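You operate a simulated robot arm through the tools that you are given. There is no shell and no other tool.

Carry out the task below with a simulated robot arm. There is one attempt and no reset: what you move stays moved.

TASK
Push the tube from the purple cradle through the purple band.
Fine: star knob to FREE, slider to 340 mm; knob to HELD again.

The check looks at the end state, three seconds after you hand in, the way a careful person would. Anything else that was tipped, shoved, dropped, spilled or broken makes it a failure.

THE ROBOT
A 7-joint arm with a two-finger gripper, fixed in place. Base frame: the origin is on the floor under the middle of its stand, x ahead of it, y to its left, z up; the work surface is at about z = 0.8. Units: m, degrees, N and s.
It reaches about 0.832 m from its shoulder. Its first joint turns from -143.0 to 143.0 degrees. Payload 1.47 kg.
The TCP is the grasp point between the finger pads, 0.016 m short of the fingertips. In the tool frame z runs along the fingers and y along their closing line. The gripper opens to 0.087 m; its body begins 0.055 m behind the TCP.
Orientation is that of the tool frame in the base frame, as [roll, pitch, yaw] about the fixed x, y, z axes, in that order (R = Rz(yaw) Ry(pitch) Rx(roll)). With the fingers straight down and closing along the base's y, the tool's x points along the base's -x, its y along +y and its z along -z.

THE INTERFACE
- The arm moves only by the tool play_rows. Its argument "targets" is a list of rows, each a list of 7 numbers: the shift along the tool's x, y, z in units of 200 mm (1.0 is 200 mm), then the turn, a rotation vector about the tool's x, y, z in units of 90 degrees (1.0 is 90 degrees), then the opening, from 0 (shut) to 1 (fully open). In form: [[dx, dy, dz, ax, ay, az, jaw], ...]. A call has 1 to 20 rows; each row is the pose to reach, as a shift and turn from the pose commanded when the call began, along the tool's axes at that moment. A call with a number of a shift or a turn outside -1 to 1 is refused whole. Rows are played at 5 a second. More than 0.05 m and 8.6 degrees between two rows, or a gripper value outside its range, and nothing of the call is played. A pose out of reach is approached as far as the arm can. The call stops where the force on the tool passes 40 N (or 10 N more than at its start, if that is more) or the arm is blocked; 0.2 s more then pass. The fingers move at their own pace (about 0.045 m/s each) and stop on an object; they squeeze with about 28 N. The grip force told is the motor's: it shows also when the fingers shut on nothing. Time passes only in rows, and 0.2 s behind the last, so rows that repeat a pose let the fingers close. It gives the time, the measured TCP pose, the force on the tool (base axes), the opening and the grip force at its end, in the units of the frame above (readings bear some noise), with the torque about the TCP (base axes, N m) and any sound that the robot's microphone picked up.
- Cameras (640 x 400 px; columns grow to the right, rows downward): "scene" is fixed at [0.0492, 0.4977, 1.5409]; the picture's right is [-0.19, -0.98, 0.00], its down [-0.96, 0.19, -0.23] and it looks along [0.22, -0.04, -0.97] (base axes); focal length 214 px, centre (320, 200). "wrist" rides on the gripper at [0.073, 0.012, -0.09] in the tool frame; the picture's right is [-0.16, 0.99, 0.00], its down [-0.72, -0.12, -0.68] and it looks along [-0.67, -0.11, 0.73] (tool axes); focal length 247 px, centre (320, 200). There is no depth. A picture from a camera that has moved, and an enlarged one, comes with that camera's place and axes in the base frame and with its lens.
- snapshot(camera): a new picture of that camera. The clock stands still meanwhile.
- move_column(by): slides the trunk up (or, below 0, down) by that many m; the arm rides with it, the base frame stays. It gives what a move gives, with no picture.
- inspect(camera, box): a new picture of the part [left, top, right, bottom] of that camera's present view, enlarged. The clock stands still meanwhile.
- sign_off(): hands the job in; it is judged then, once.

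Places have to be worked out from the pictures, the camera data and where the tool is seen. Open the gripper and draw the arm clear of the work before you hand the job in, unless the task says otherwise.

The tools are called as name(argument=value, ...) on one line, values as JSON. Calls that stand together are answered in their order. play_rows: Moves the arm, as the interface text tells. Its arguments: {"type":"object","properties":{"targets":{"type":"array","items":{"type":"array","items":{"type":"number"}}}},"required":["targets"]} The other tools are called the same way: move_column (by) moves the trunk up or down; snapshot (camera) takes a picture; inspect (camera, box) takes an enlarged picture of a part of a camera's view; sign_off () hands the job in.

At the start:

```text
time_s: 0.0
eef_pos: [0.3233, 0.1893, 1.2118]
tcp_rot: [-180.0, 0.0, 180.0]
force: [-0.7, 0.1, -0.5]
ft_torque: [0.02, 0.04, 0.0]
opening: 0.0873
grip_force: 0.1
trunk travel left (down, up): [-1.023, 0.217]
```

scene: 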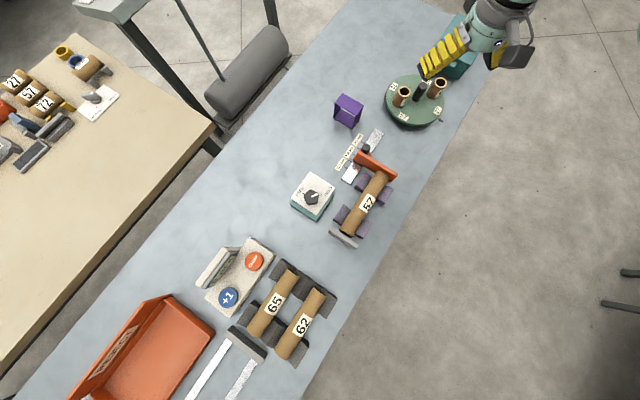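
wrist: 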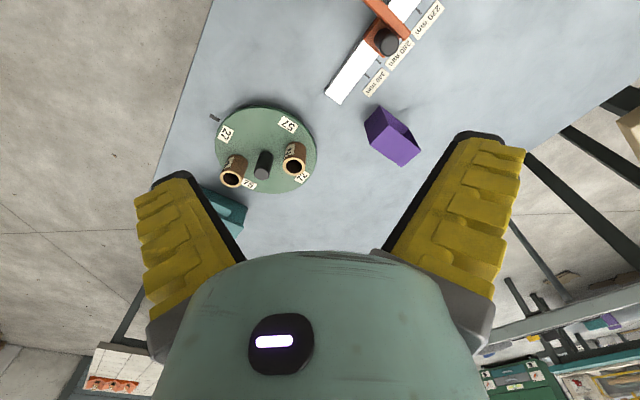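

I begin by looking closer at the scene: the purple cradle with tube, the slider with scale, the knob box and the purple band.

inspect(camera="scene", box=[280, 80, 440, 250])

inspect(camera="scene", box=[60, 220, 360, 400])

inspect(camera="scene", box=[0, 20, 220, 200])

inspect(camera="wrist", box=[180, 0, 480, 220])

```text
2.35 times, centred on (360, 165) of scene
camera zoom: at [0.0492, 0.4977, 1.5409], right [-0.19, -0.98, 0.0], down [-0.96, 0.19, -0.23], along [0.22, -0.04, -0.97], focal length 505 px, centre (226, 282)
```

zoom: 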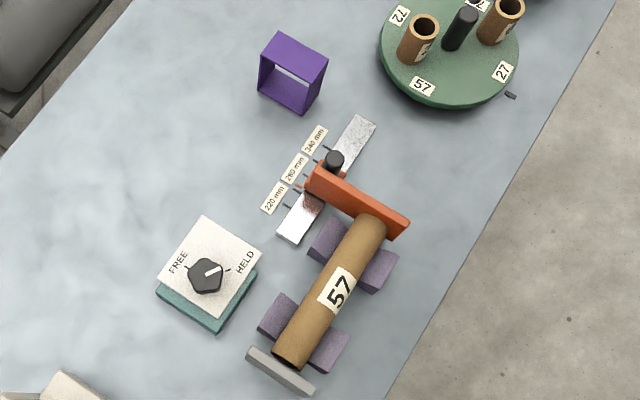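

```text
2.13 times, centred on (210, 310) of scene
camera zoom: at [0.0492, 0.4977, 1.5409], right [-0.19, -0.98, 0.0], down [-0.96, 0.19, -0.23], along [0.22, -0.04, -0.97], focal length 458 px, centre (555, -35)
```

zoom: 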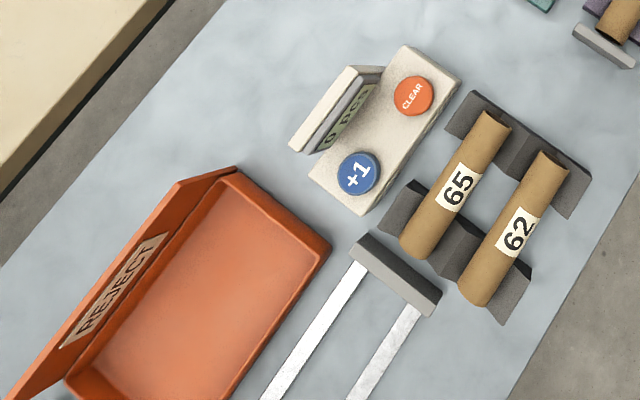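

```text
2.22 times, centred on (110, 110) of scene
camera zoom: at [0.0492, 0.4977, 1.5409], right [-0.19, -0.98, 0.0], down [-0.96, 0.19, -0.23], along [0.22, -0.04, -0.97], focal length 477 px, centre (787, 400)
```

zoom: 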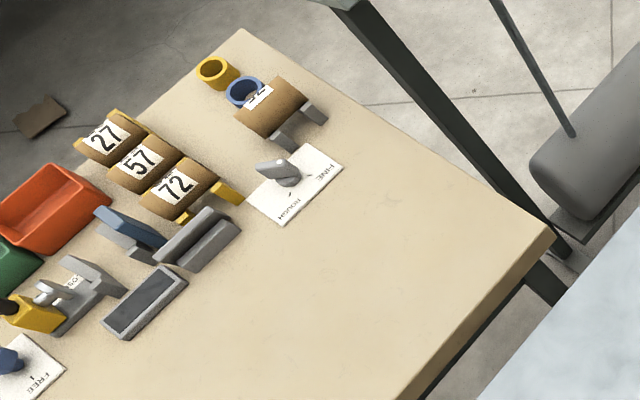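

```text
1.82 times, centred on (330, 110) of wrist
camera zoom: at [0.2495, 0.2015, 1.3014], right [0.16, 0.99, 0.0], down [0.72, -0.12, 0.68], along [0.67, -0.11, -0.73], focal length 449 px, centre (302, 364)
```

zoom: 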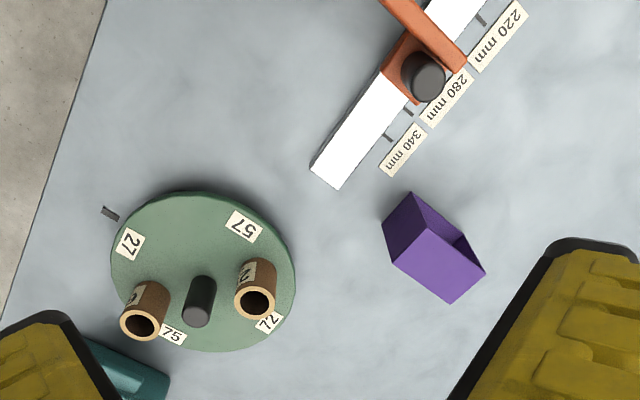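

Tube 57 lies in the purple cradle between a grey stop and the orange slider plate. I zoom in more on the slider scale, knob, band and the FINE/ROUGH plate at the other table.

inspect(camera="scene", box=[335, 120, 405, 190])

inspect(camera="scene", box=[285, 165, 345, 225])

inspect(camera="scene", box=[325, 85, 375, 135])

inspect(camera="scene", box=[70, 65, 140, 135])

inspect(camera="wrist", box=[310, 0, 450, 100])

```text
5.71 times, centred on (370, 155) of scene
camera zoom: at [0.0492, 0.4977, 1.5409], right [-0.19, -0.98, 0.0], down [-0.96, 0.19, -0.23], along [0.22, -0.04, -0.97], focal length 1226 px, centre (34, 457)
```

zoom: 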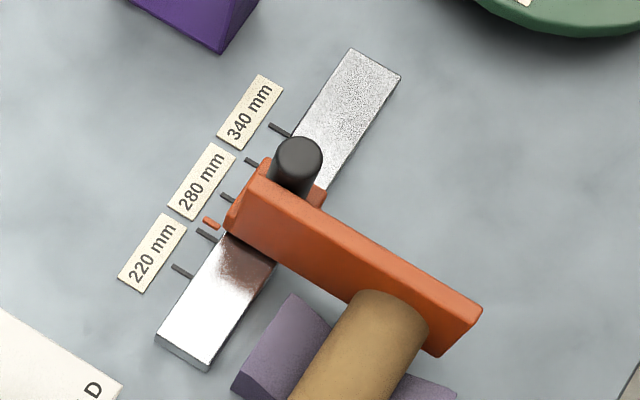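

```text
6.67 times, centred on (315, 195) of scene
camera zoom: at [0.0492, 0.4977, 1.5409], right [-0.19, -0.98, 0.0], down [-0.96, 0.19, -0.23], along [0.22, -0.04, -0.97], focal length 1430 px, centre (353, 233)
```

zoom: 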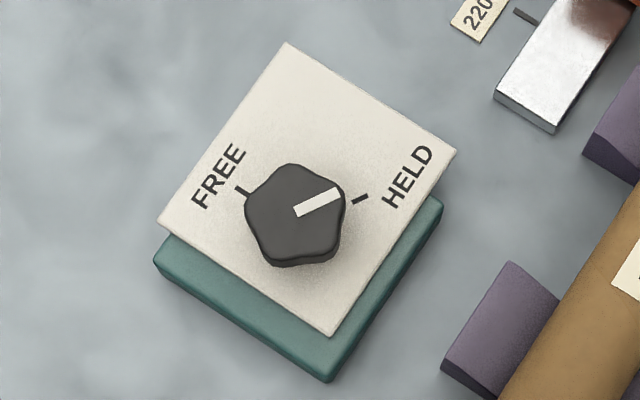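

```text
8.00 times, centred on (350, 110) of scene
camera zoom: at [0.0492, 0.4977, 1.5409], right [-0.19, -0.98, 0.0], down [-0.96, 0.19, -0.23], along [0.22, -0.04, -0.97], focal length 1716 px, centre (80, 920)
```

zoom: 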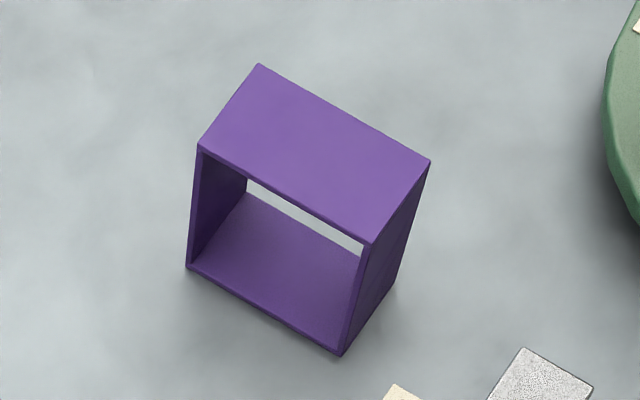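

```text
5.71 times, centred on (105, 100) of scene
camera zoom: at [0.0492, 0.4977, 1.5409], right [-0.19, -0.98, 0.0], down [-0.96, 0.19, -0.23], along [0.22, -0.04, -0.97], focal length 1226 px, centre (1549, 771)
```

zoom: 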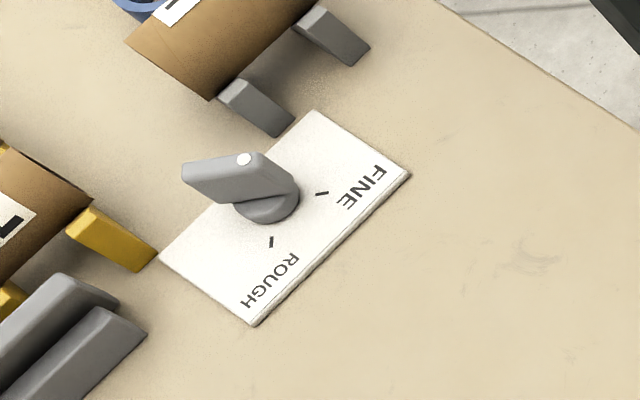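

```text
4.00 times, centred on (380, 50) of wrist
camera zoom: at [0.2495, 0.2015, 1.3014], right [0.16, 0.99, 0.0], down [0.72, -0.12, 0.68], along [0.67, -0.11, -0.73], focal length 988 px, centre (80, 800)
```

zoom: 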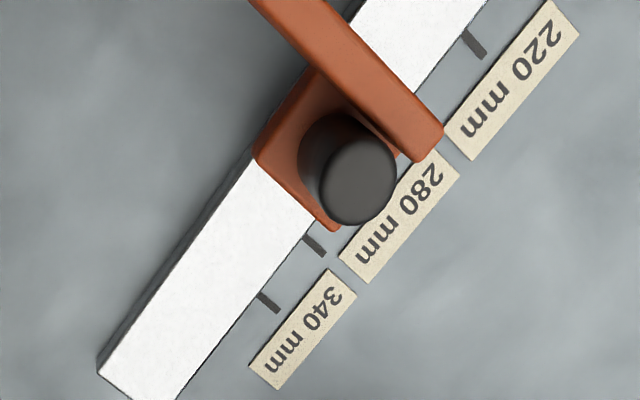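

The FINE/ROUGH pointer on the other table shows FINE, so the slider step applies. By my estimate the slider runs along (0.71,-0.71), its nib reads about 256 mm, and the band is a ~0.087 m square sleeve at about (0.516, 0.303) with its axis along the same direction. I now move the arm back and left so the wrist camera sees the knob box, slider and tube.

play_rows(targets=[[0.15, 0.13, 0, 0, 0, 0, 1], [0.3, 0.26, 0, 0, 0, 0, 1], [0.45, 0.39, 0, 0, 0, 0, 1], [0.6, 0.52, 0, 0, 0, 0, 1], [0.75, 0.65, 0, 0, 0, 0, 1], [0.9, 0.78, 0, 0, 0, 0, 1], [0.9, 0.78, 0, 0, 0, 0, 1]])

snapshot(camera="wrist")

snapshot(camera="scene")

```text
time_s: 1.6
eef_pos: [0.141, 0.3425, 1.2098]
tcp_rot: [-180.0, 0.0, 179.9]
force: [0.1, 0.0, -0.8]
ft_torque: [-0.02, -0.01, 0.02]
opening: 0.0867
grip_force: 0.0
trunk travel left (down, up): [-1.023, 0.217]
```

```text
taken
camera wrist: at [0.0692, 0.3555, 1.3003], right [0.16, 0.99, 0.0], down [0.72, -0.12, 0.68], along [0.67, -0.11, -0.73], focal length 247 px, centre (320, 200)
```

wrist: 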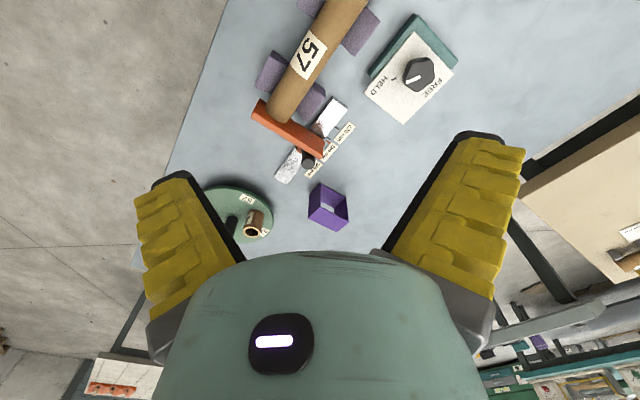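

```text
taken
```

scene: 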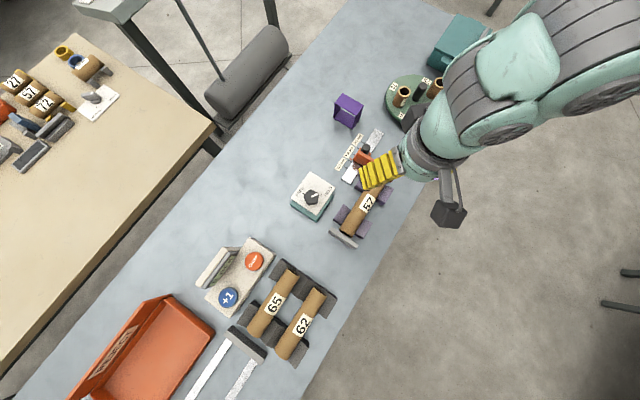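

The wrist view now covers everything; I enlarge the knob box, slider and tube from this angle.

inspect(camera="wrist", box=[350, 0, 470, 130])

inspect(camera="wrist", box=[240, 0, 390, 120])

inspect(camera="wrist", box=[250, 80, 370, 240])

```text
3.08 times, centred on (410, 65) of wrist
camera zoom: at [0.0692, 0.3555, 1.3003], right [0.16, 0.99, 0.0], down [0.72, -0.12, 0.68], along [0.67, -0.11, -0.73], focal length 760 px, centre (43, 615)
```

zoom: 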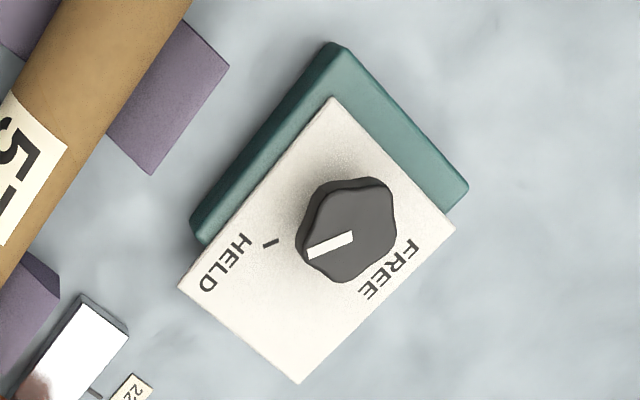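

```text
3.33 times, centred on (315, 60) of wrist
camera zoom: at [0.0692, 0.3555, 1.3003], right [0.16, 0.99, 0.0], down [0.72, -0.12, 0.68], along [0.67, -0.11, -0.73], focal length 823 px, centre (337, 667)
```

zoom: 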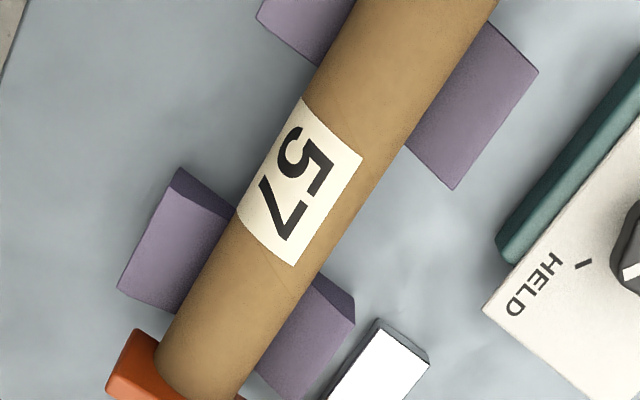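

```text
2.50 times, centred on (310, 160) of wrist
camera zoom: at [0.0692, 0.3555, 1.3003], right [0.16, 0.99, 0.0], down [0.72, -0.12, 0.68], along [0.67, -0.11, -0.73], focal length 617 px, centre (345, 300)
```

zoom: 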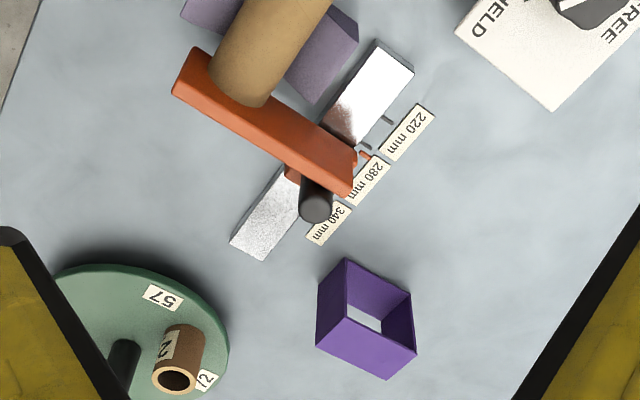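

Triangulating the two views: panel top z≈0.838, knob centre ≈(0.220, 0.493) with top at z≈0.868 and pointer at HELD (about -78° in base), FREE mark at about +45°. I move above the knob with yaw ≈156° so the jaws fit across a lobe and the flat opposite it.

play_rows(targets=[[-0.056, 0.107, 0.143, 0, 0, 0.038, 1], [-0.112, 0.214, 0.286, 0, 0, 0.076, 1], [-0.168, 0.321, 0.429, 0, 0, 0.114, 1], [-0.224, 0.428, 0.571, 0, 0, 0.152, 1], [-0.28, 0.535, 0.714, 0, 0, 0.19, 1], [-0.336, 0.642, 0.857, 0, 0, 0.228, 1], [-0.38, 0.74, 1.0, 0, 0, 0.267, 1], [-0.38, 0.74, 1.0, 0, 0, 0.267, 1], [-0.38, 0.74, 1.0, 0, 0, 0.267, 1]])

snapshot(camera="wrist")

snapshot(camera="scene")

```text
time_s: 3.6
eef_pos: [0.2681, 0.4171, 1.1191]
tcp_rot: [180.0, 0.1, 156.9]
force: [-0.6, -0.5, -0.1]
ft_torque: [-0.03, 0.0, 0.02]
opening: 0.0872
grip_force: 0.1
out of reach, approached as far as the arm can: row 4, 5, 6, 7, 8, 9
trunk travel left (down, up): [-1.023, 0.217]
```

```text
taken
camera wrist: at [0.2064, 0.4579, 1.2084], right [0.53, 0.85, 0.0], down [0.62, -0.39, 0.68], along [0.58, -0.36, -0.73], focal length 247 px, centre (320, 200)
```

wrist: 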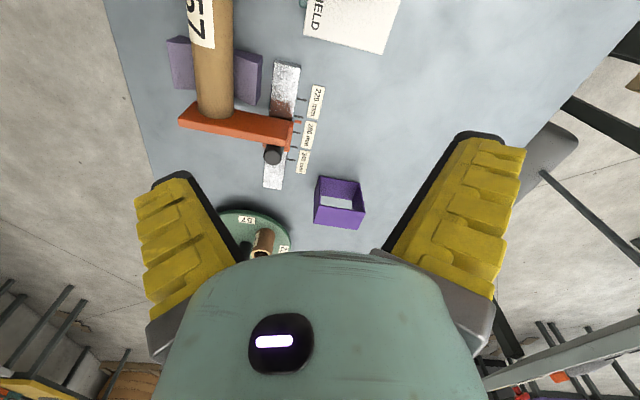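

```text
taken
```

scene: 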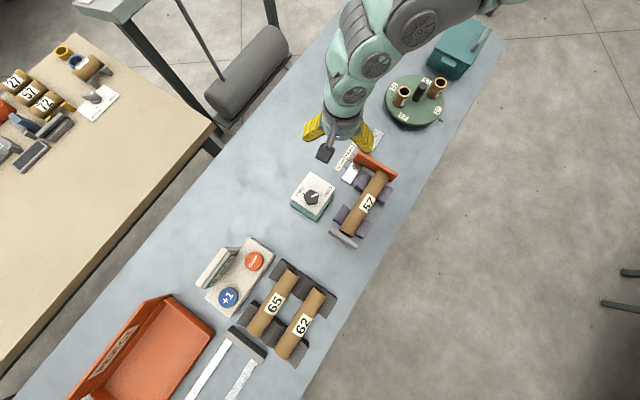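

The target was beyond reach: the shoulder is high (about z 1.8), so the trunk must come down. First I raise the hand well clear so that lowering the trunk doesn't bring it onto the table.

play_rows(targets=[[0, 0, -0.2, 0, 0, 0, 1], [0, 0, -0.4, 0, 0, 0, 1], [0, 0, -0.6, 0, 0, 0, 1], [0, 0, -0.8, 0, 0, 0, 1], [0, 0, -1.0, 0, 0, 0, 1], [0, 0, -1.0, 0, 0, 0, 1]])

```text
time_s: 5.0
eef_pos: [0.2689, 0.4179, 1.3126]
tcp_rot: [-180.0, -0.1, 155.9]
force: [0.2, -0.5, 0.1]
ft_torque: [0.0, 0.02, 0.04]
opening: 0.0872
grip_force: 0.0
trunk travel left (down, up): [-1.023, 0.217]
```

The command was clamped at the reach limit, and the hand is now at z=1.31. I raise it another 0.2 m before lowering the trunk.

play_rows(targets=[[0, 0, -0.2, 0, 0, 0, 1], [0, 0, -0.4, 0, 0, 0, 1], [0, 0, -0.6, 0, 0, 0, 1], [0, 0, -0.8, 0, 0, 0, 1], [0, 0, -1.0, 0, 0, 0, 1], [0, 0, -1.0, 0, 0, 0, 1]])

```text
time_s: 6.4
eef_pos: [0.2729, 0.4247, 1.4981]
tcp_rot: [180.0, 0.1, 155.9]
force: [0.4, 0.0, 0.1]
ft_torque: [-0.01, 0.02, -0.03]
opening: 0.0871
grip_force: 0.1
out of reach, approached as far as the arm can: row 1, 2, 3, 4, 5, 6
trunk travel left (down, up): [-1.023, 0.217]
```

The hand is at z≈1.50. I lower the trunk by 0.3 m first and then check the picture.

move_column(by=-0.3)

snapshot(camera="scene")

snapshot(camera="wrist")

```text
time_s: 9.4
eef_pos: [0.2726, 0.425, 1.1982]
tcp_rot: [-179.9, 0.0, 156.0]
force: [0.0, 0.4, 0.0]
ft_torque: [-0.05, 0.01, 0.04]
opening: 0.0868
grip_force: 0.0
trunk travel left (down, up): [-0.723, 0.517]
```

```text
taken
```

scene: 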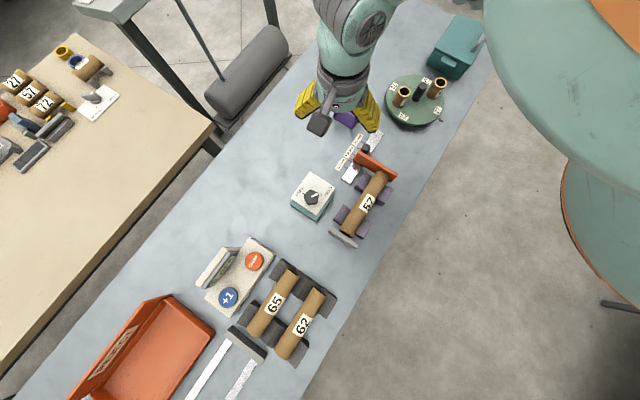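

```text
taken
camera wrist: at [0.211, 0.4662, 1.2876], right [0.55, 0.84, 0.0], down [0.61, -0.4, 0.68], along [0.57, -0.37, -0.73], focal length 247 px, centre (320, 200)
```

wrist: 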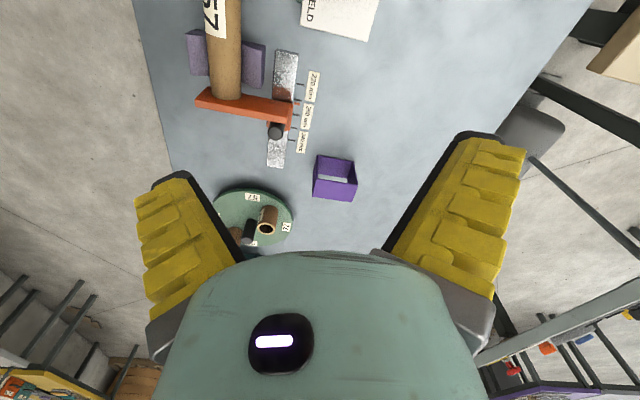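

Clear so far; I lower another 0.2 m (hand to z≈1.0, still above everything).

move_column(by=-0.2)

snapshot(camera="scene")

snapshot(camera="wrist")

```text
time_s: 11.6
eef_pos: [0.2738, 0.4256, 0.9978]
tcp_rot: [180.0, 0.1, 156.0]
force: [0.6, 0.0, 0.8]
ft_torque: [-0.03, 0.02, 0.02]
opening: 0.0871
grip_force: 0.1
trunk travel left (down, up): [-0.523, 0.717]
```

```text
taken
```

scene: 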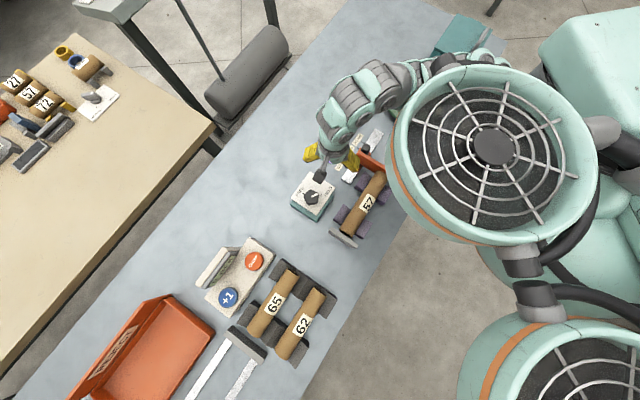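

```text
taken
camera wrist: at [0.211, 0.4662, 1.0877], right [0.55, 0.84, 0.0], down [0.61, -0.4, 0.68], along [0.57, -0.37, -0.73], focal length 247 px, centre (320, 200)
```

wrist: 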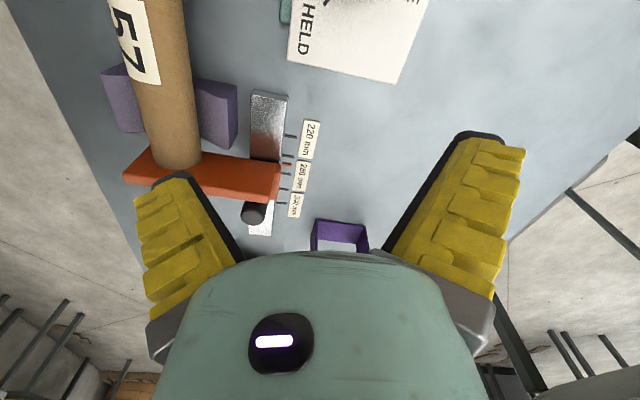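

Now the arm is in a good range. I move above the knob at z≈0.96 and look again.

play_rows(targets=[[0.129, 0.066, 0.05, 0, 0, 0, 1], [0.258, 0.132, 0.1, 0, 0, 0, 1], [0.387, 0.198, 0.15, 0, 0, 0, 1], [0.387, 0.198, 0.2, 0, 0, 0, 1], [0.387, 0.198, 0.2, 0, 0, 0, 1]])

snapshot(camera="wrist")

snapshot(camera="scene")

```text
time_s: 12.8
eef_pos: [0.2169, 0.4937, 0.9589]
tcp_rot: [179.9, 0.0, 156.2]
force: [-0.4, 0.4, 0.3]
ft_torque: [0.02, 0.0, 0.03]
opening: 0.0868
grip_force: 0.0
trunk travel left (down, up): [-0.523, 0.717]
```

```text
taken
camera wrist: at [0.1548, 0.5336, 1.049], right [0.54, 0.84, 0.0], down [0.61, -0.4, 0.68], along [0.57, -0.37, -0.73], focal length 247 px, centre (320, 200)
```

wrist: 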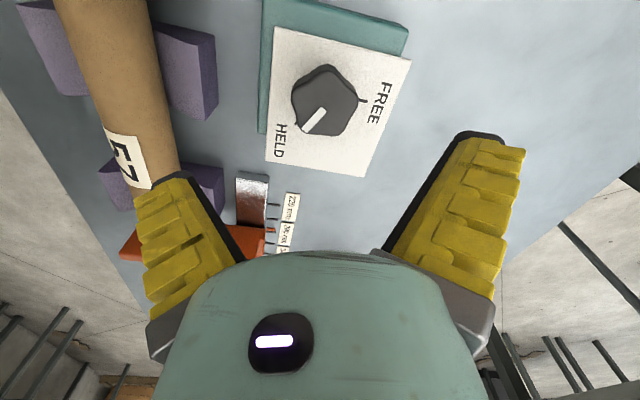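

```text
taken
```

scene: 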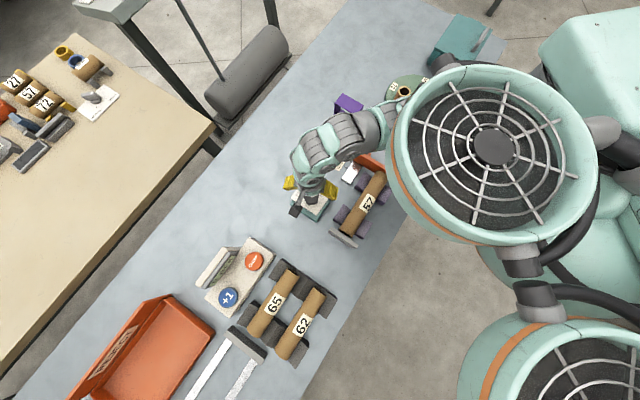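

I enlarge the knob to pin its centre and lobes.

inspect(camera="wrist", box=[250, 20, 420, 190])

```text
2.35 times, centred on (335, 105) of wrist
camera zoom: at [0.1548, 0.5336, 1.049], right [0.54, 0.84, 0.0], down [0.61, -0.4, 0.68], along [0.57, -0.37, -0.73], focal length 581 px, centre (285, 424)
```

zoom: 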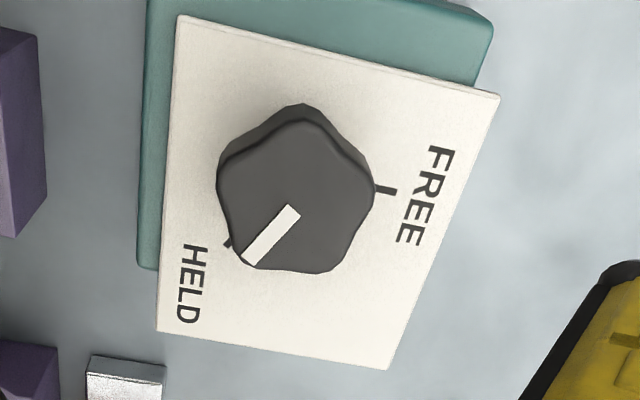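

Knob centre ≈(0.219, 0.4945); pointer at about -75° (HELD) and the FREE mark at about +46°, so it needs roughly +120° (counter-clockwise). I descend open around the knob to TCP z≈0.862, then check before closing.

play_rows(targets=[[-0.003, 0.004, 0.16, 0, 0, -0.015, 1], [-0.007, 0.008, 0.32, 0, 0, -0.033, 1], [-0.007, 0.008, 0.42, 0, 0, -0.033, 1], [-0.007, 0.008, 0.48, 0, 0, -0.033, 1], [-0.007, 0.008, 0.48, 0, 0, -0.033, 1]])

snapshot(camera="wrist")

inspect(camera="scene", box=[270, 150, 350, 230])

```text
time_s: 14.0
eef_pos: [0.2191, 0.493, 0.8626]
tcp_rot: [179.9, 0.0, 159.0]
force: [-0.6, -0.3, -1.0]
ft_torque: [-0.03, 0.02, 0.01]
opening: 0.0872
grip_force: 0.1
trunk travel left (down, up): [-0.523, 0.717]
```

```text
taken
camera wrist: at [0.1561, 0.5307, 0.9526], right [0.5, 0.86, 0.0], down [0.63, -0.37, 0.68], along [0.59, -0.34, -0.73], focal length 247 px, centre (320, 200)
```

wrist: 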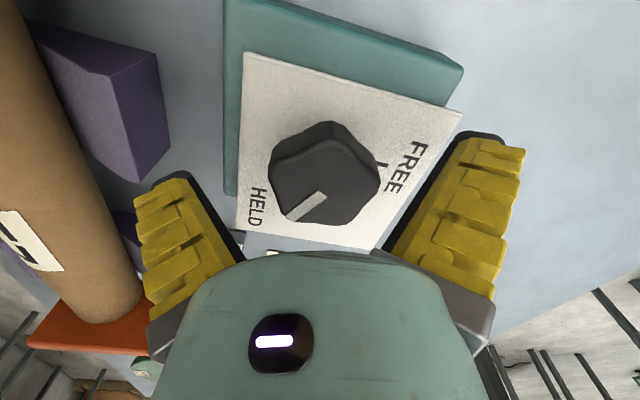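

```text
5.00 times, centred on (310, 190) of scene
camera zoom: at [0.0492, 0.4977, 1.5409], right [-0.19, -0.98, 0.0], down [-0.96, 0.19, -0.23], along [0.22, -0.04, -0.97], focal length 1072 px, centre (370, 250)
```

zoom: 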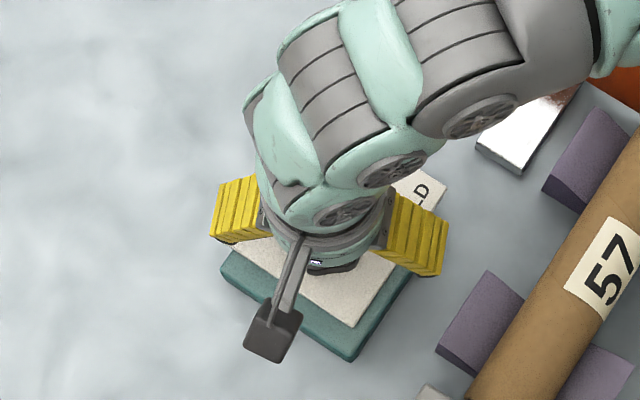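

The knob sits centred between the fingers with no contact. I close the jaws on it.

play_rows(targets=[[0, 0, 0, 0, 0, 0, 0.5], [0, 0, 0, 0, 0, 0, 0.3], [0, 0, 0, 0, 0, 0, 0], [0, 0, 0, 0, 0, 0, 0], [0, 0, 0, 0, 0, 0, 0]])

snapshot(camera="wrist")

```text
time_s: 15.2
eef_pos: [0.2206, 0.4944, 0.8643]
tcp_rot: [179.7, -0.1, 158.9]
force: [0.7, 6.8, -0.6]
ft_torque: [-0.4, 0.2, -0.02]
opening: 0.0408
grip_force: 30.0
trunk travel left (down, up): [-0.523, 0.717]
```

```text
taken
camera wrist: at [0.1567, 0.532, 0.9535], right [0.5, 0.86, 0.0], down [0.63, -0.37, 0.68], along [0.59, -0.34, -0.73], focal length 247 px, centre (320, 200)
```

wrist: 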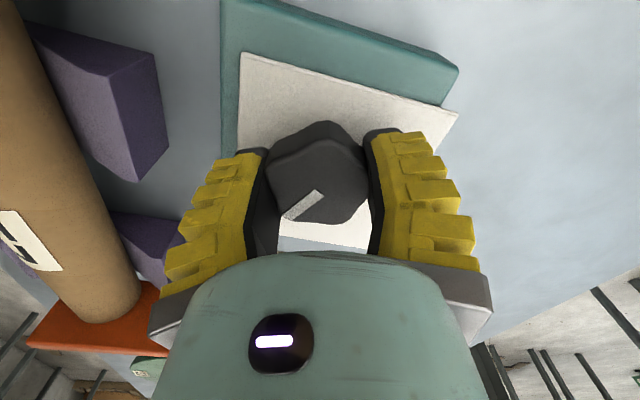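

The knob is gripped (41 mm across). I relieve the small side load and turn counter-clockwise (from above) about 40° to see how it follows.

play_rows(targets=[[-0.004, 0.008, 0, 0, 0, 0, 0], [-0.004, 0.008, 0, 0, 0, -0.089, 0], [-0.004, 0.008, 0, 0, 0, -0.178, 0], [-0.004, 0.008, 0, 0, 0, -0.267, 0], [-0.004, 0.008, 0, 0, 0, -0.356, 0], [-0.004, 0.008, 0, 0, 0, -0.444, 0], [-0.004, 0.008, 0, 0, 0, -0.444, 0]])

snapshot(camera="wrist")

```text
time_s: 16.8
eef_pos: [0.2205, 0.4952, 0.8631]
tcp_rot: [180.0, 0.0, -160.9]
force: [-5.1, -6.0, 15.5]
ft_torque: [-0.14, 0.4, 0.01]
opening: 0.041
grip_force: 29.6
trunk travel left (down, up): [-0.523, 0.717]
```

```text
taken
camera wrist: at [0.1481, 0.4836, 0.9518], right [-0.17, 0.98, 0.0], down [0.72, 0.13, 0.68], along [0.67, 0.12, -0.73], focal length 247 px, centre (320, 200)
```

wrist: 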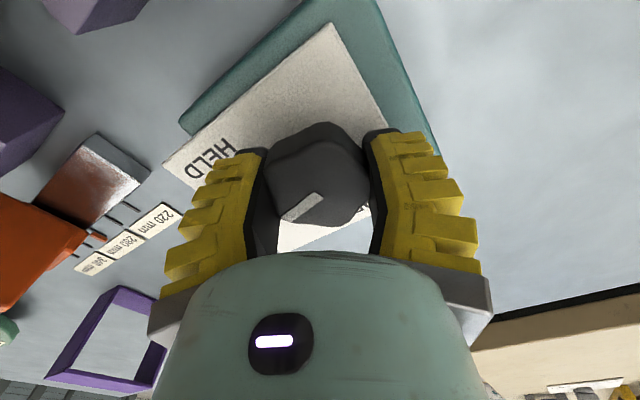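

The knob turns with the jaws. There's a 15 N upward push on the tool, so I ease up about 1.5 mm and turn a further 40°.

play_rows(targets=[[0, 0, -0.007, 0, 0, 0, 0], [0, 0, -0.007, 0, 0, -0.089, 0], [0, 0, -0.007, 0, 0, -0.178, 0], [0, 0, -0.007, 0, 0, -0.267, 0], [0, 0, -0.007, 0, 0, -0.356, 0], [0, 0, -0.007, 0, 0, -0.444, 0], [0, 0, -0.007, 0, 0, -0.444, 0]])

snapshot(camera="wrist")

```text
time_s: 18.4
eef_pos: [0.2202, 0.4965, 0.8643]
tcp_rot: [179.8, 0.0, -121.0]
force: [-5.2, 13.0, -12.8]
ft_torque: [-0.06, -0.41, 0.02]
opening: 0.0402
grip_force: 30.1
trunk travel left (down, up): [-0.523, 0.717]
```

```text
taken
camera wrist: at [0.1724, 0.4403, 0.953], right [-0.76, 0.64, 0.0], down [0.47, 0.56, 0.68], along [0.44, 0.52, -0.73], focal length 247 px, centre (320, 200)
```

wrist: 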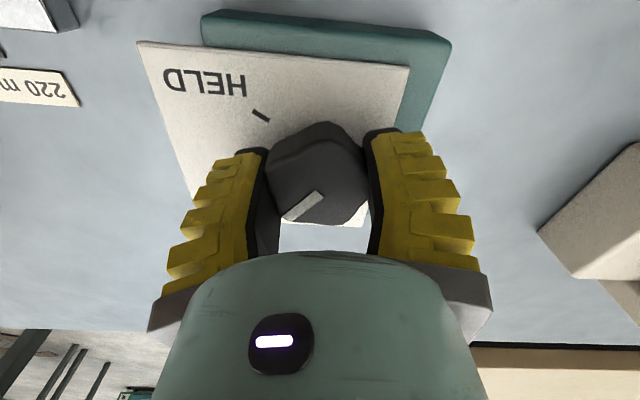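

Still following, now about 80° turned. I make a small relieving shift and turn the last 40° to FREE.

play_rows(targets=[[-0.005, 0.006, 0.003, 0, 0, 0, 0], [-0.005, 0.006, 0.003, 0, 0, -0.089, 0], [-0.005, 0.006, 0.003, 0, 0, -0.178, 0], [-0.005, 0.006, 0.003, 0, 0, -0.267, 0], [-0.005, 0.006, 0.003, 0, 0, -0.356, 0], [-0.005, 0.006, 0.003, 0, 0, -0.444, 0], [-0.005, 0.006, 0.003, 0, 0, -0.444, 0]])

snapshot(camera="wrist")

```text
time_s: 20.0
eef_pos: [0.2189, 0.4962, 0.8631]
tcp_rot: [179.7, 0.1, -81.0]
force: [-8.4, -5.0, 13.8]
ft_torque: [-0.23, 0.15, -0.09]
opening: 0.0406
grip_force: 29.8
trunk travel left (down, up): [-0.523, 0.717]
```

```text
taken
camera wrist: at [0.219, 0.4234, 0.9523], right [-1.0, 0.0, 0.0], down [0.0, 0.73, 0.68], along [0.0, 0.68, -0.73], focal length 247 px, centre (320, 200)
```

wrist: 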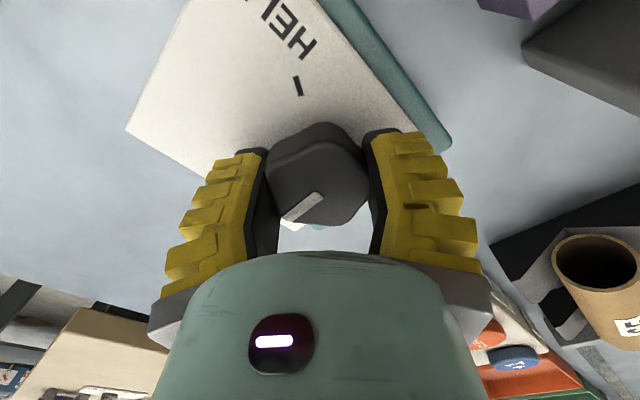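

The knob should now point at FREE. I open the jaws and lift straight up to check.

play_rows(targets=[[0, 0, 0, 0, 0, 0, 0.6], [0, 0, 0, 0, 0, 0, 1], [0, 0, 0, 0, 0, 0, 1], [0, 0, -0.2, 0, 0, 0, 1], [0, 0, -0.4, 0, 0, 0, 1], [0, 0, -0.6, 0, 0, 0, 1], [0, 0, -0.6, 0, 0, 0, 1]])

snapshot(camera="wrist")

inspect(camera="wrist", box=[240, 0, 440, 180])

```text
time_s: 21.6
eef_pos: [0.2221, 0.4929, 0.9775]
tcp_rot: [179.8, -0.8, -81.6]
force: [0.5, 0.2, 0.6]
ft_torque: [0.0, -0.03, 0.0]
opening: 0.0868
grip_force: 0.1
trunk travel left (down, up): [-0.523, 0.717]
```

```text
taken
camera wrist: at [0.2218, 0.4214, 1.0681], right [-1.0, 0.01, 0.0], down [0.01, 0.74, 0.67], along [0.01, 0.67, -0.74], focal length 247 px, centre (320, 200)
```

wrist: 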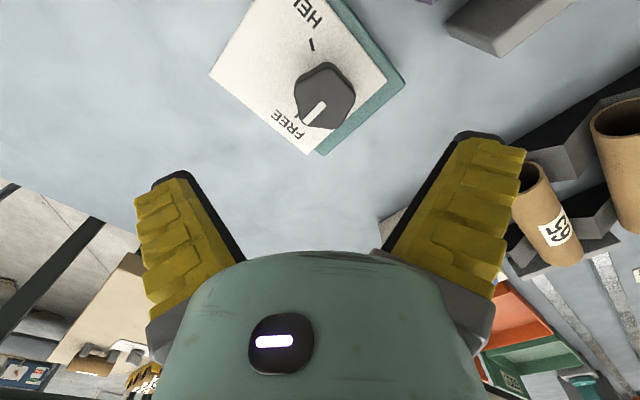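

```text
2.22 times, centred on (340, 90) of wrist
camera zoom: at [0.2218, 0.4214, 1.0681], right [-1.0, 0.01, 0.0], down [0.01, 0.74, 0.67], along [0.01, 0.67, -0.74], focal length 549 px, centre (276, 444)
```

zoom: 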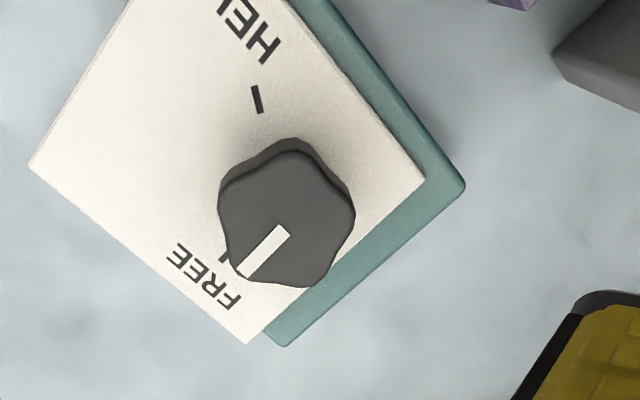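

The pointer now lies at FREE (pointer ≈49°, mark ≈46°). I raise slightly and move over the slider, with the camera looking square across it, to measure nib, ticks, knob and plate.

play_rows(targets=[[0.13, -0.065, -0.1, 0, 0, 0.083, 1], [0.27, -0.13, -0.12, 0, 0, 0.167, 1], [0.41, -0.2, -0.12, 0, 0, 0.25, 1], [0.55, -0.265, -0.12, 0, 0, 0.333, 1], [0.69, -0.335, -0.12, 0, 0, 0.417, 1], [0.83, -0.4, -0.12, 0, 0, 0.5, 1], [0.96, -0.46, -0.12, 0, 0, 0.583, 1], [0.98, -0.48, -0.12, 0, 0, 0.593, 1], [0.98, -0.48, -0.12, 0, 0, 0.593, 1]])

snapshot(camera="wrist")

inspect(camera="wrist", box=[220, 20, 440, 200])

```text
time_s: 23.6
eef_pos: [0.3611, 0.4047, 0.9958]
tcp_rot: [-180.0, -0.1, -134.7]
force: [-0.2, 0.1, 0.6]
ft_torque: [0.01, 0.02, 0.04]
opening: 0.0871
grip_force: 0.0
out of reach, approached as far as the arm can: row 3, 4, 5, 6, 7, 8, 9
trunk travel left (down, up): [-0.523, 0.717]
```

```text
taken
camera wrist: at [0.3016, 0.3612, 1.0852], right [-0.59, 0.81, 0.0], down [0.59, 0.43, 0.68], along [0.55, 0.4, -0.73], focal length 247 px, centre (320, 200)
```

wrist: 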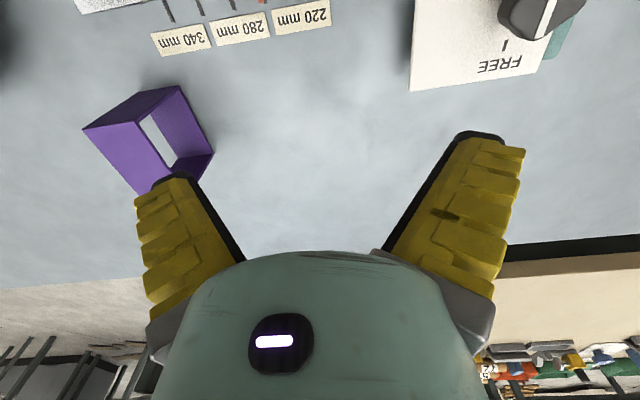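

```text
2.22 times, centred on (330, 110) of wrist
camera zoom: at [0.3016, 0.3612, 1.0852], right [-0.59, 0.81, 0.0], down [0.59, 0.43, 0.68], along [0.55, 0.4, -0.73], focal length 549 px, centre (298, 400)
```

zoom: 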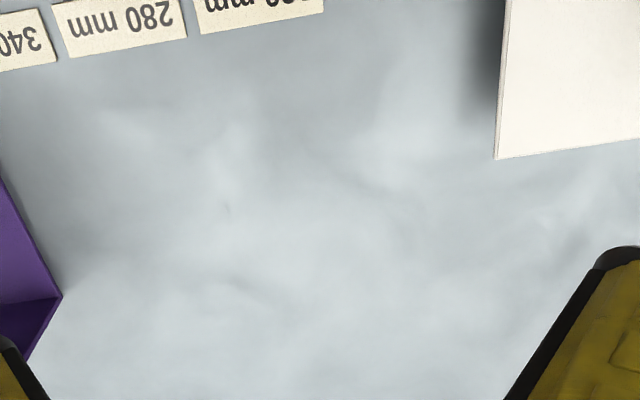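

The arm can't fold in that close with the shoulder this low. I raise the trunk by 0.12 m and then go in over the slider.

move_column(by=0.12)

```text
time_s: 25.1
eef_pos: [0.3619, 0.4034, 1.1146]
tcp_rot: [179.9, -0.1, -134.5]
force: [-0.4, 0.7, 0.2]
ft_torque: [0.01, -0.01, 0.0]
opening: 0.0871
grip_force: 0.0
trunk travel left (down, up): [-0.643, 0.597]
```

Now I move over the slider at about z=0.98 keeping this square-on view.

play_rows(targets=[[0.096, -0.064, 0.135, 0, 0, 0, 1], [0.192, -0.127, 0.27, 0, 0, 0, 1], [0.288, -0.19, 0.405, 0, 0, 0, 1], [0.384, -0.254, 0.54, 0, 0, 0, 1], [0.48, -0.318, 0.675, 0, 0, 0, 1], [0.48, -0.318, 0.675, 0, 0, 0, 1]])

snapshot(camera="wrist")

inspect(camera="wrist", box=[200, 0, 440, 200])

```text
time_s: 26.5
eef_pos: [0.36, 0.4041, 1.1158]
tcp_rot: [179.9, -0.1, -134.5]
force: [-0.2, -0.1, -0.9]
ft_torque: [0.01, 0.0, -0.01]
opening: 0.0872
grip_force: 0.1
out of reach, approached as far as the arm can: row 1, 2, 3, 4, 5, 6
trunk travel left (down, up): [-0.643, 0.597]
```

```text
taken
camera wrist: at [0.3014, 0.3613, 1.2051], right [-0.59, 0.81, 0.0], down [0.59, 0.43, 0.68], along [0.55, 0.4, -0.73], focal length 247 px, centre (320, 200)
```

wrist: 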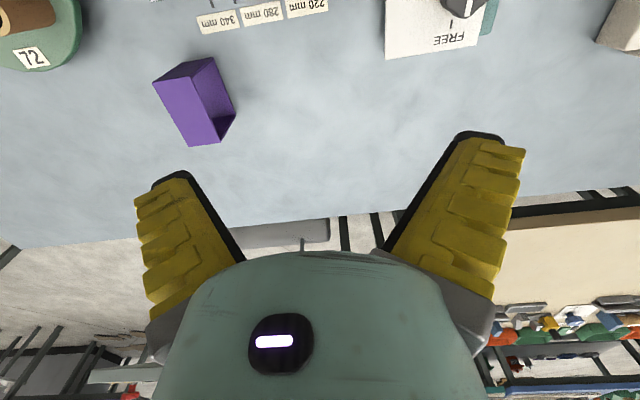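

```text
2.00 times, centred on (320, 100) of wrist
camera zoom: at [0.3014, 0.3613, 1.2051], right [-0.59, 0.81, 0.0], down [0.59, 0.43, 0.68], along [0.55, 0.4, -0.73], focal length 494 px, centre (320, 400)
```

zoom: 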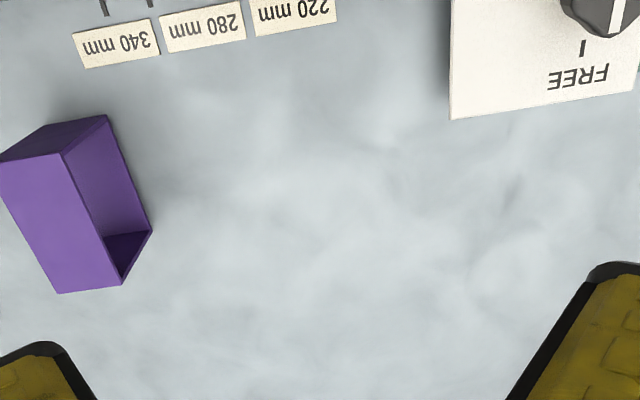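

Still at the folding limit because my path kept the same distance from the shoulder. I raise the trunk a little more, then go down first and inward after.

move_column(by=0.06)

play_rows(targets=[[0, 0, 0.2, 0, 0, 0, 1], [0, 0, 0.4, 0, 0, 0, 1], [0, 0, 0.6, 0, 0, 0, 1], [0, 0, 0.8, 0, 0, 0, 1], [0.1, -0.06, 0.96, 0, 0, 0, 1], [0.2, -0.12, 0.96, 0, 0, 0, 1], [0.3, -0.19, 0.96, 0, 0, 0, 1], [0.4, -0.26, 0.96, 0, 0, 0, 1], [0.48, -0.318, 0.96, 0, 0, 0, 1], [0.48, -0.318, 0.96, 0, 0, 0, 1]])

snapshot(camera="wrist")

```text
time_s: 27.5
eef_pos: [0.361, 0.4028, 1.1745]
tcp_rot: [179.9, -0.1, -134.5]
force: [0.6, -0.2, -0.2]
ft_torque: [0.0, -0.01, -0.01]
opening: 0.0868
grip_force: 0.0
trunk travel left (down, up): [-0.703, 0.537]
```

```text
time_s: 29.7
eef_pos: [0.3395, 0.2896, 0.983]
tcp_rot: [180.0, -0.1, -134.4]
force: [-0.4, 0.2, 0.1]
ft_torque: [0.01, -0.03, -0.01]
opening: 0.0871
grip_force: 0.1
out of reach, approached as far as the arm can: row 1, 2, 3, 4
trunk travel left (down, up): [-0.703, 0.537]
```

```text
taken
camera wrist: at [0.2797, 0.2466, 1.0745], right [-0.59, 0.81, 0.0], down [0.59, 0.44, 0.68], along [0.55, 0.4, -0.73], focal length 247 px, centre (320, 200)
```

wrist: 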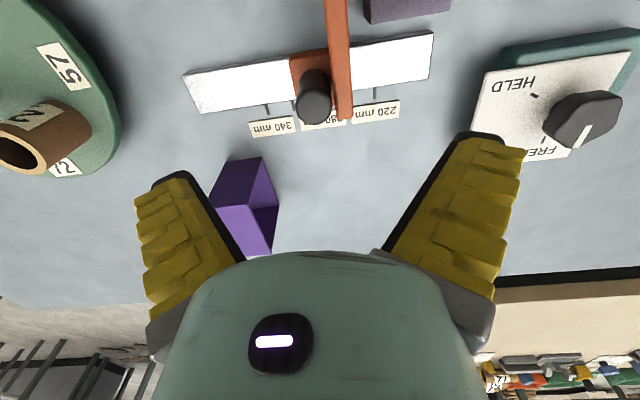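

Now I'm above the slider. I enlarge it to locate the slider knob and plate, and to read the scale.

inspect(camera="wrist", box=[230, 20, 430, 150])

inspect(camera="wrist", box=[280, 50, 380, 130])

inspect(camera="scene", box=[280, 90, 420, 250])

```text
3.08 times, centred on (330, 85) of wrist
camera zoom: at [0.2797, 0.2466, 1.0745], right [-0.59, 0.81, 0.0], down [0.59, 0.44, 0.68], along [0.55, 0.4, -0.73], focal length 760 px, centre (289, 554)
```

zoom: 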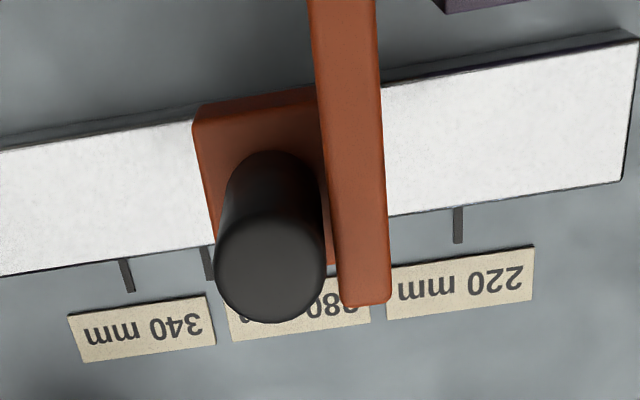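

```text
5.00 times, centred on (330, 90) of wrist
camera zoom: at [0.2797, 0.2466, 1.0745], right [-0.59, 0.81, 0.0], down [0.59, 0.44, 0.68], along [0.55, 0.4, -0.73], focal length 1235 px, centre (270, 750)
```

zoom: 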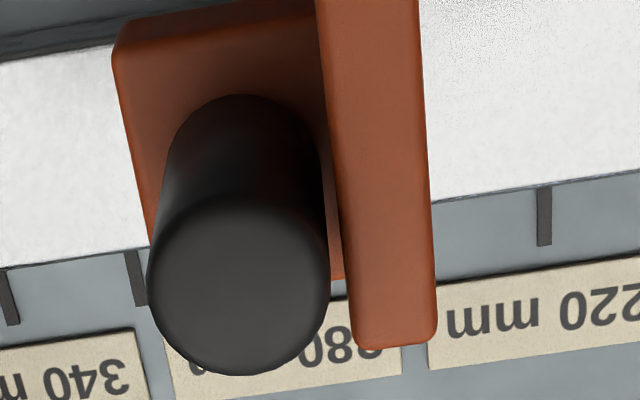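

```text
2.50 times, centred on (350, 170) of scene
camera zoom: at [0.0492, 0.4977, 1.5409], right [-0.19, -0.98, 0.0], down [-0.96, 0.19, -0.23], along [0.22, -0.04, -0.97], focal length 536 px, centre (245, 275)
```

zoom: 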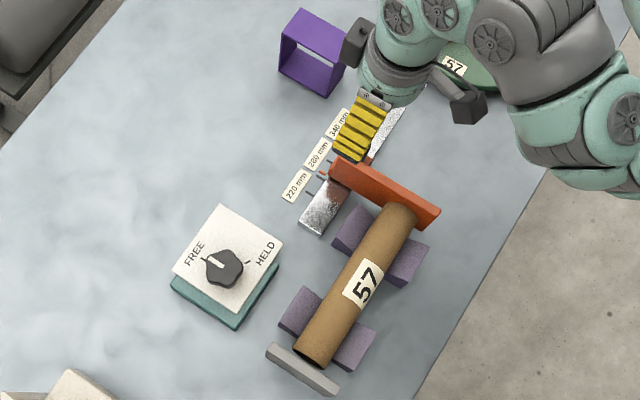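

Slider knob ≈(0.341, 0.287), ~26 mm across, top z≈0.896; the plate (top ≈0.90) lies only ~3 mm behind it on the cradle side, so I must close across the slider (along n). I turn to yaw ≈135° above it.

play_rows(targets=[[0, 0, 0, 0, 0, 0.083, 1], [0, 0, 0, 0, 0, 0.167, 1], [0, 0, 0, 0, 0, 0.25, 1], [0, 0, 0, 0, 0, 0.333, 1], [0, 0, 0, 0, 0, 0.417, 1], [0, 0, 0, 0, 0, 0.5, 1], [0, 0, 0, 0, 0, 0.583, 1], [0, 0, 0, 0, 0, 0.667, 1], [0, 0, 0, 0, 0, 0.75, 1], [0, 0, 0, 0, 0, 0.833, 1], [0, 0, 0, 0, 0, 0.917, 1], [0, 0, 0, 0, 0, 1.0, 1], [0, 0, 0, 0, 0, 1.0, 1]])

snapshot(camera="wrist")

inspect(camera="wrist", box=[250, 20, 430, 180])

```text
time_s: 32.5
eef_pos: [0.3386, 0.2907, 0.9836]
tcp_rot: [-179.9, 0.0, 135.3]
force: [0.3, 0.7, -0.2]
ft_torque: [-0.02, -0.01, 0.04]
opening: 0.087
grip_force: 0.0
trunk travel left (down, up): [-0.703, 0.537]
```

```text
taken
camera wrist: at [0.2951, 0.3514, 1.0731], right [0.81, 0.59, 0.0], down [0.43, -0.59, 0.68], along [0.4, -0.55, -0.73], focal length 247 px, centre (320, 200)
```

wrist: 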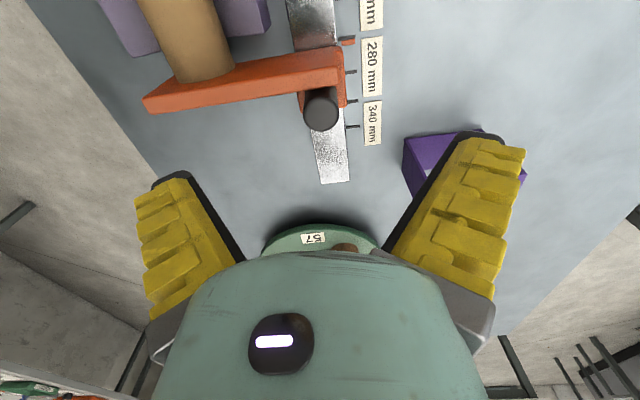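

```text
2.50 times, centred on (340, 100) of wrist
camera zoom: at [0.2951, 0.3514, 1.0731], right [0.81, 0.59, 0.0], down [0.43, -0.59, 0.68], along [0.4, -0.55, -0.73], focal length 617 px, centre (270, 450)
```

zoom: 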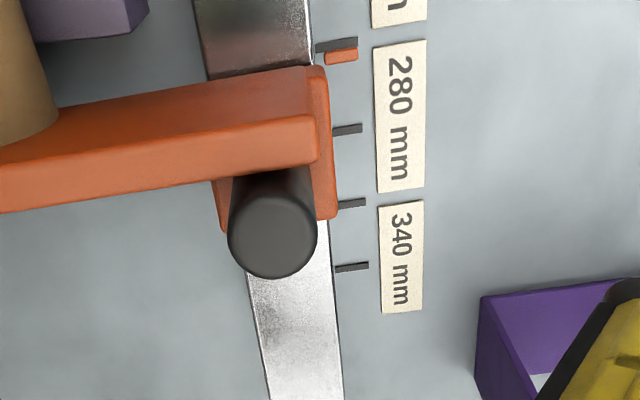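

Here the nib and ticks are clear: combining both views the nib is about 20 mm above the table and exactly at 250 mm, so the slider must go +90 mm. Before descending I check the finger width against the tight gap to the plate.

inspect(camera="scene", box=[320, 90, 420, 190])

inspect(camera="wrist", box=[370, 110, 540, 300])

```text
4.00 times, centred on (370, 140) of scene
camera zoom: at [0.0492, 0.4977, 1.5409], right [-0.19, -0.98, 0.0], down [-0.96, 0.19, -0.23], along [0.22, -0.04, -0.97], focal length 858 px, centre (120, 440)
```

zoom: 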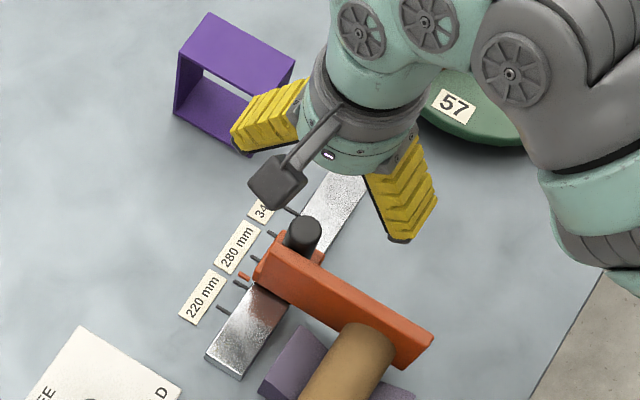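

```text
2.11 times, centred on (455, 205) of wrist
camera zoom: at [0.2951, 0.3514, 1.0731], right [0.81, 0.59, 0.0], down [0.43, -0.59, 0.68], along [0.4, -0.55, -0.73], focal length 520 px, centre (36, 190)
```

zoom: 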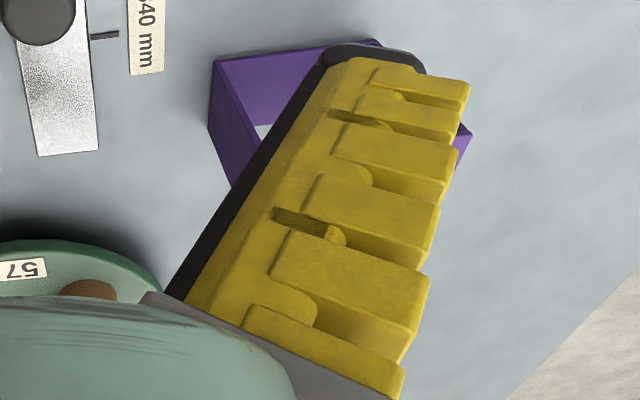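

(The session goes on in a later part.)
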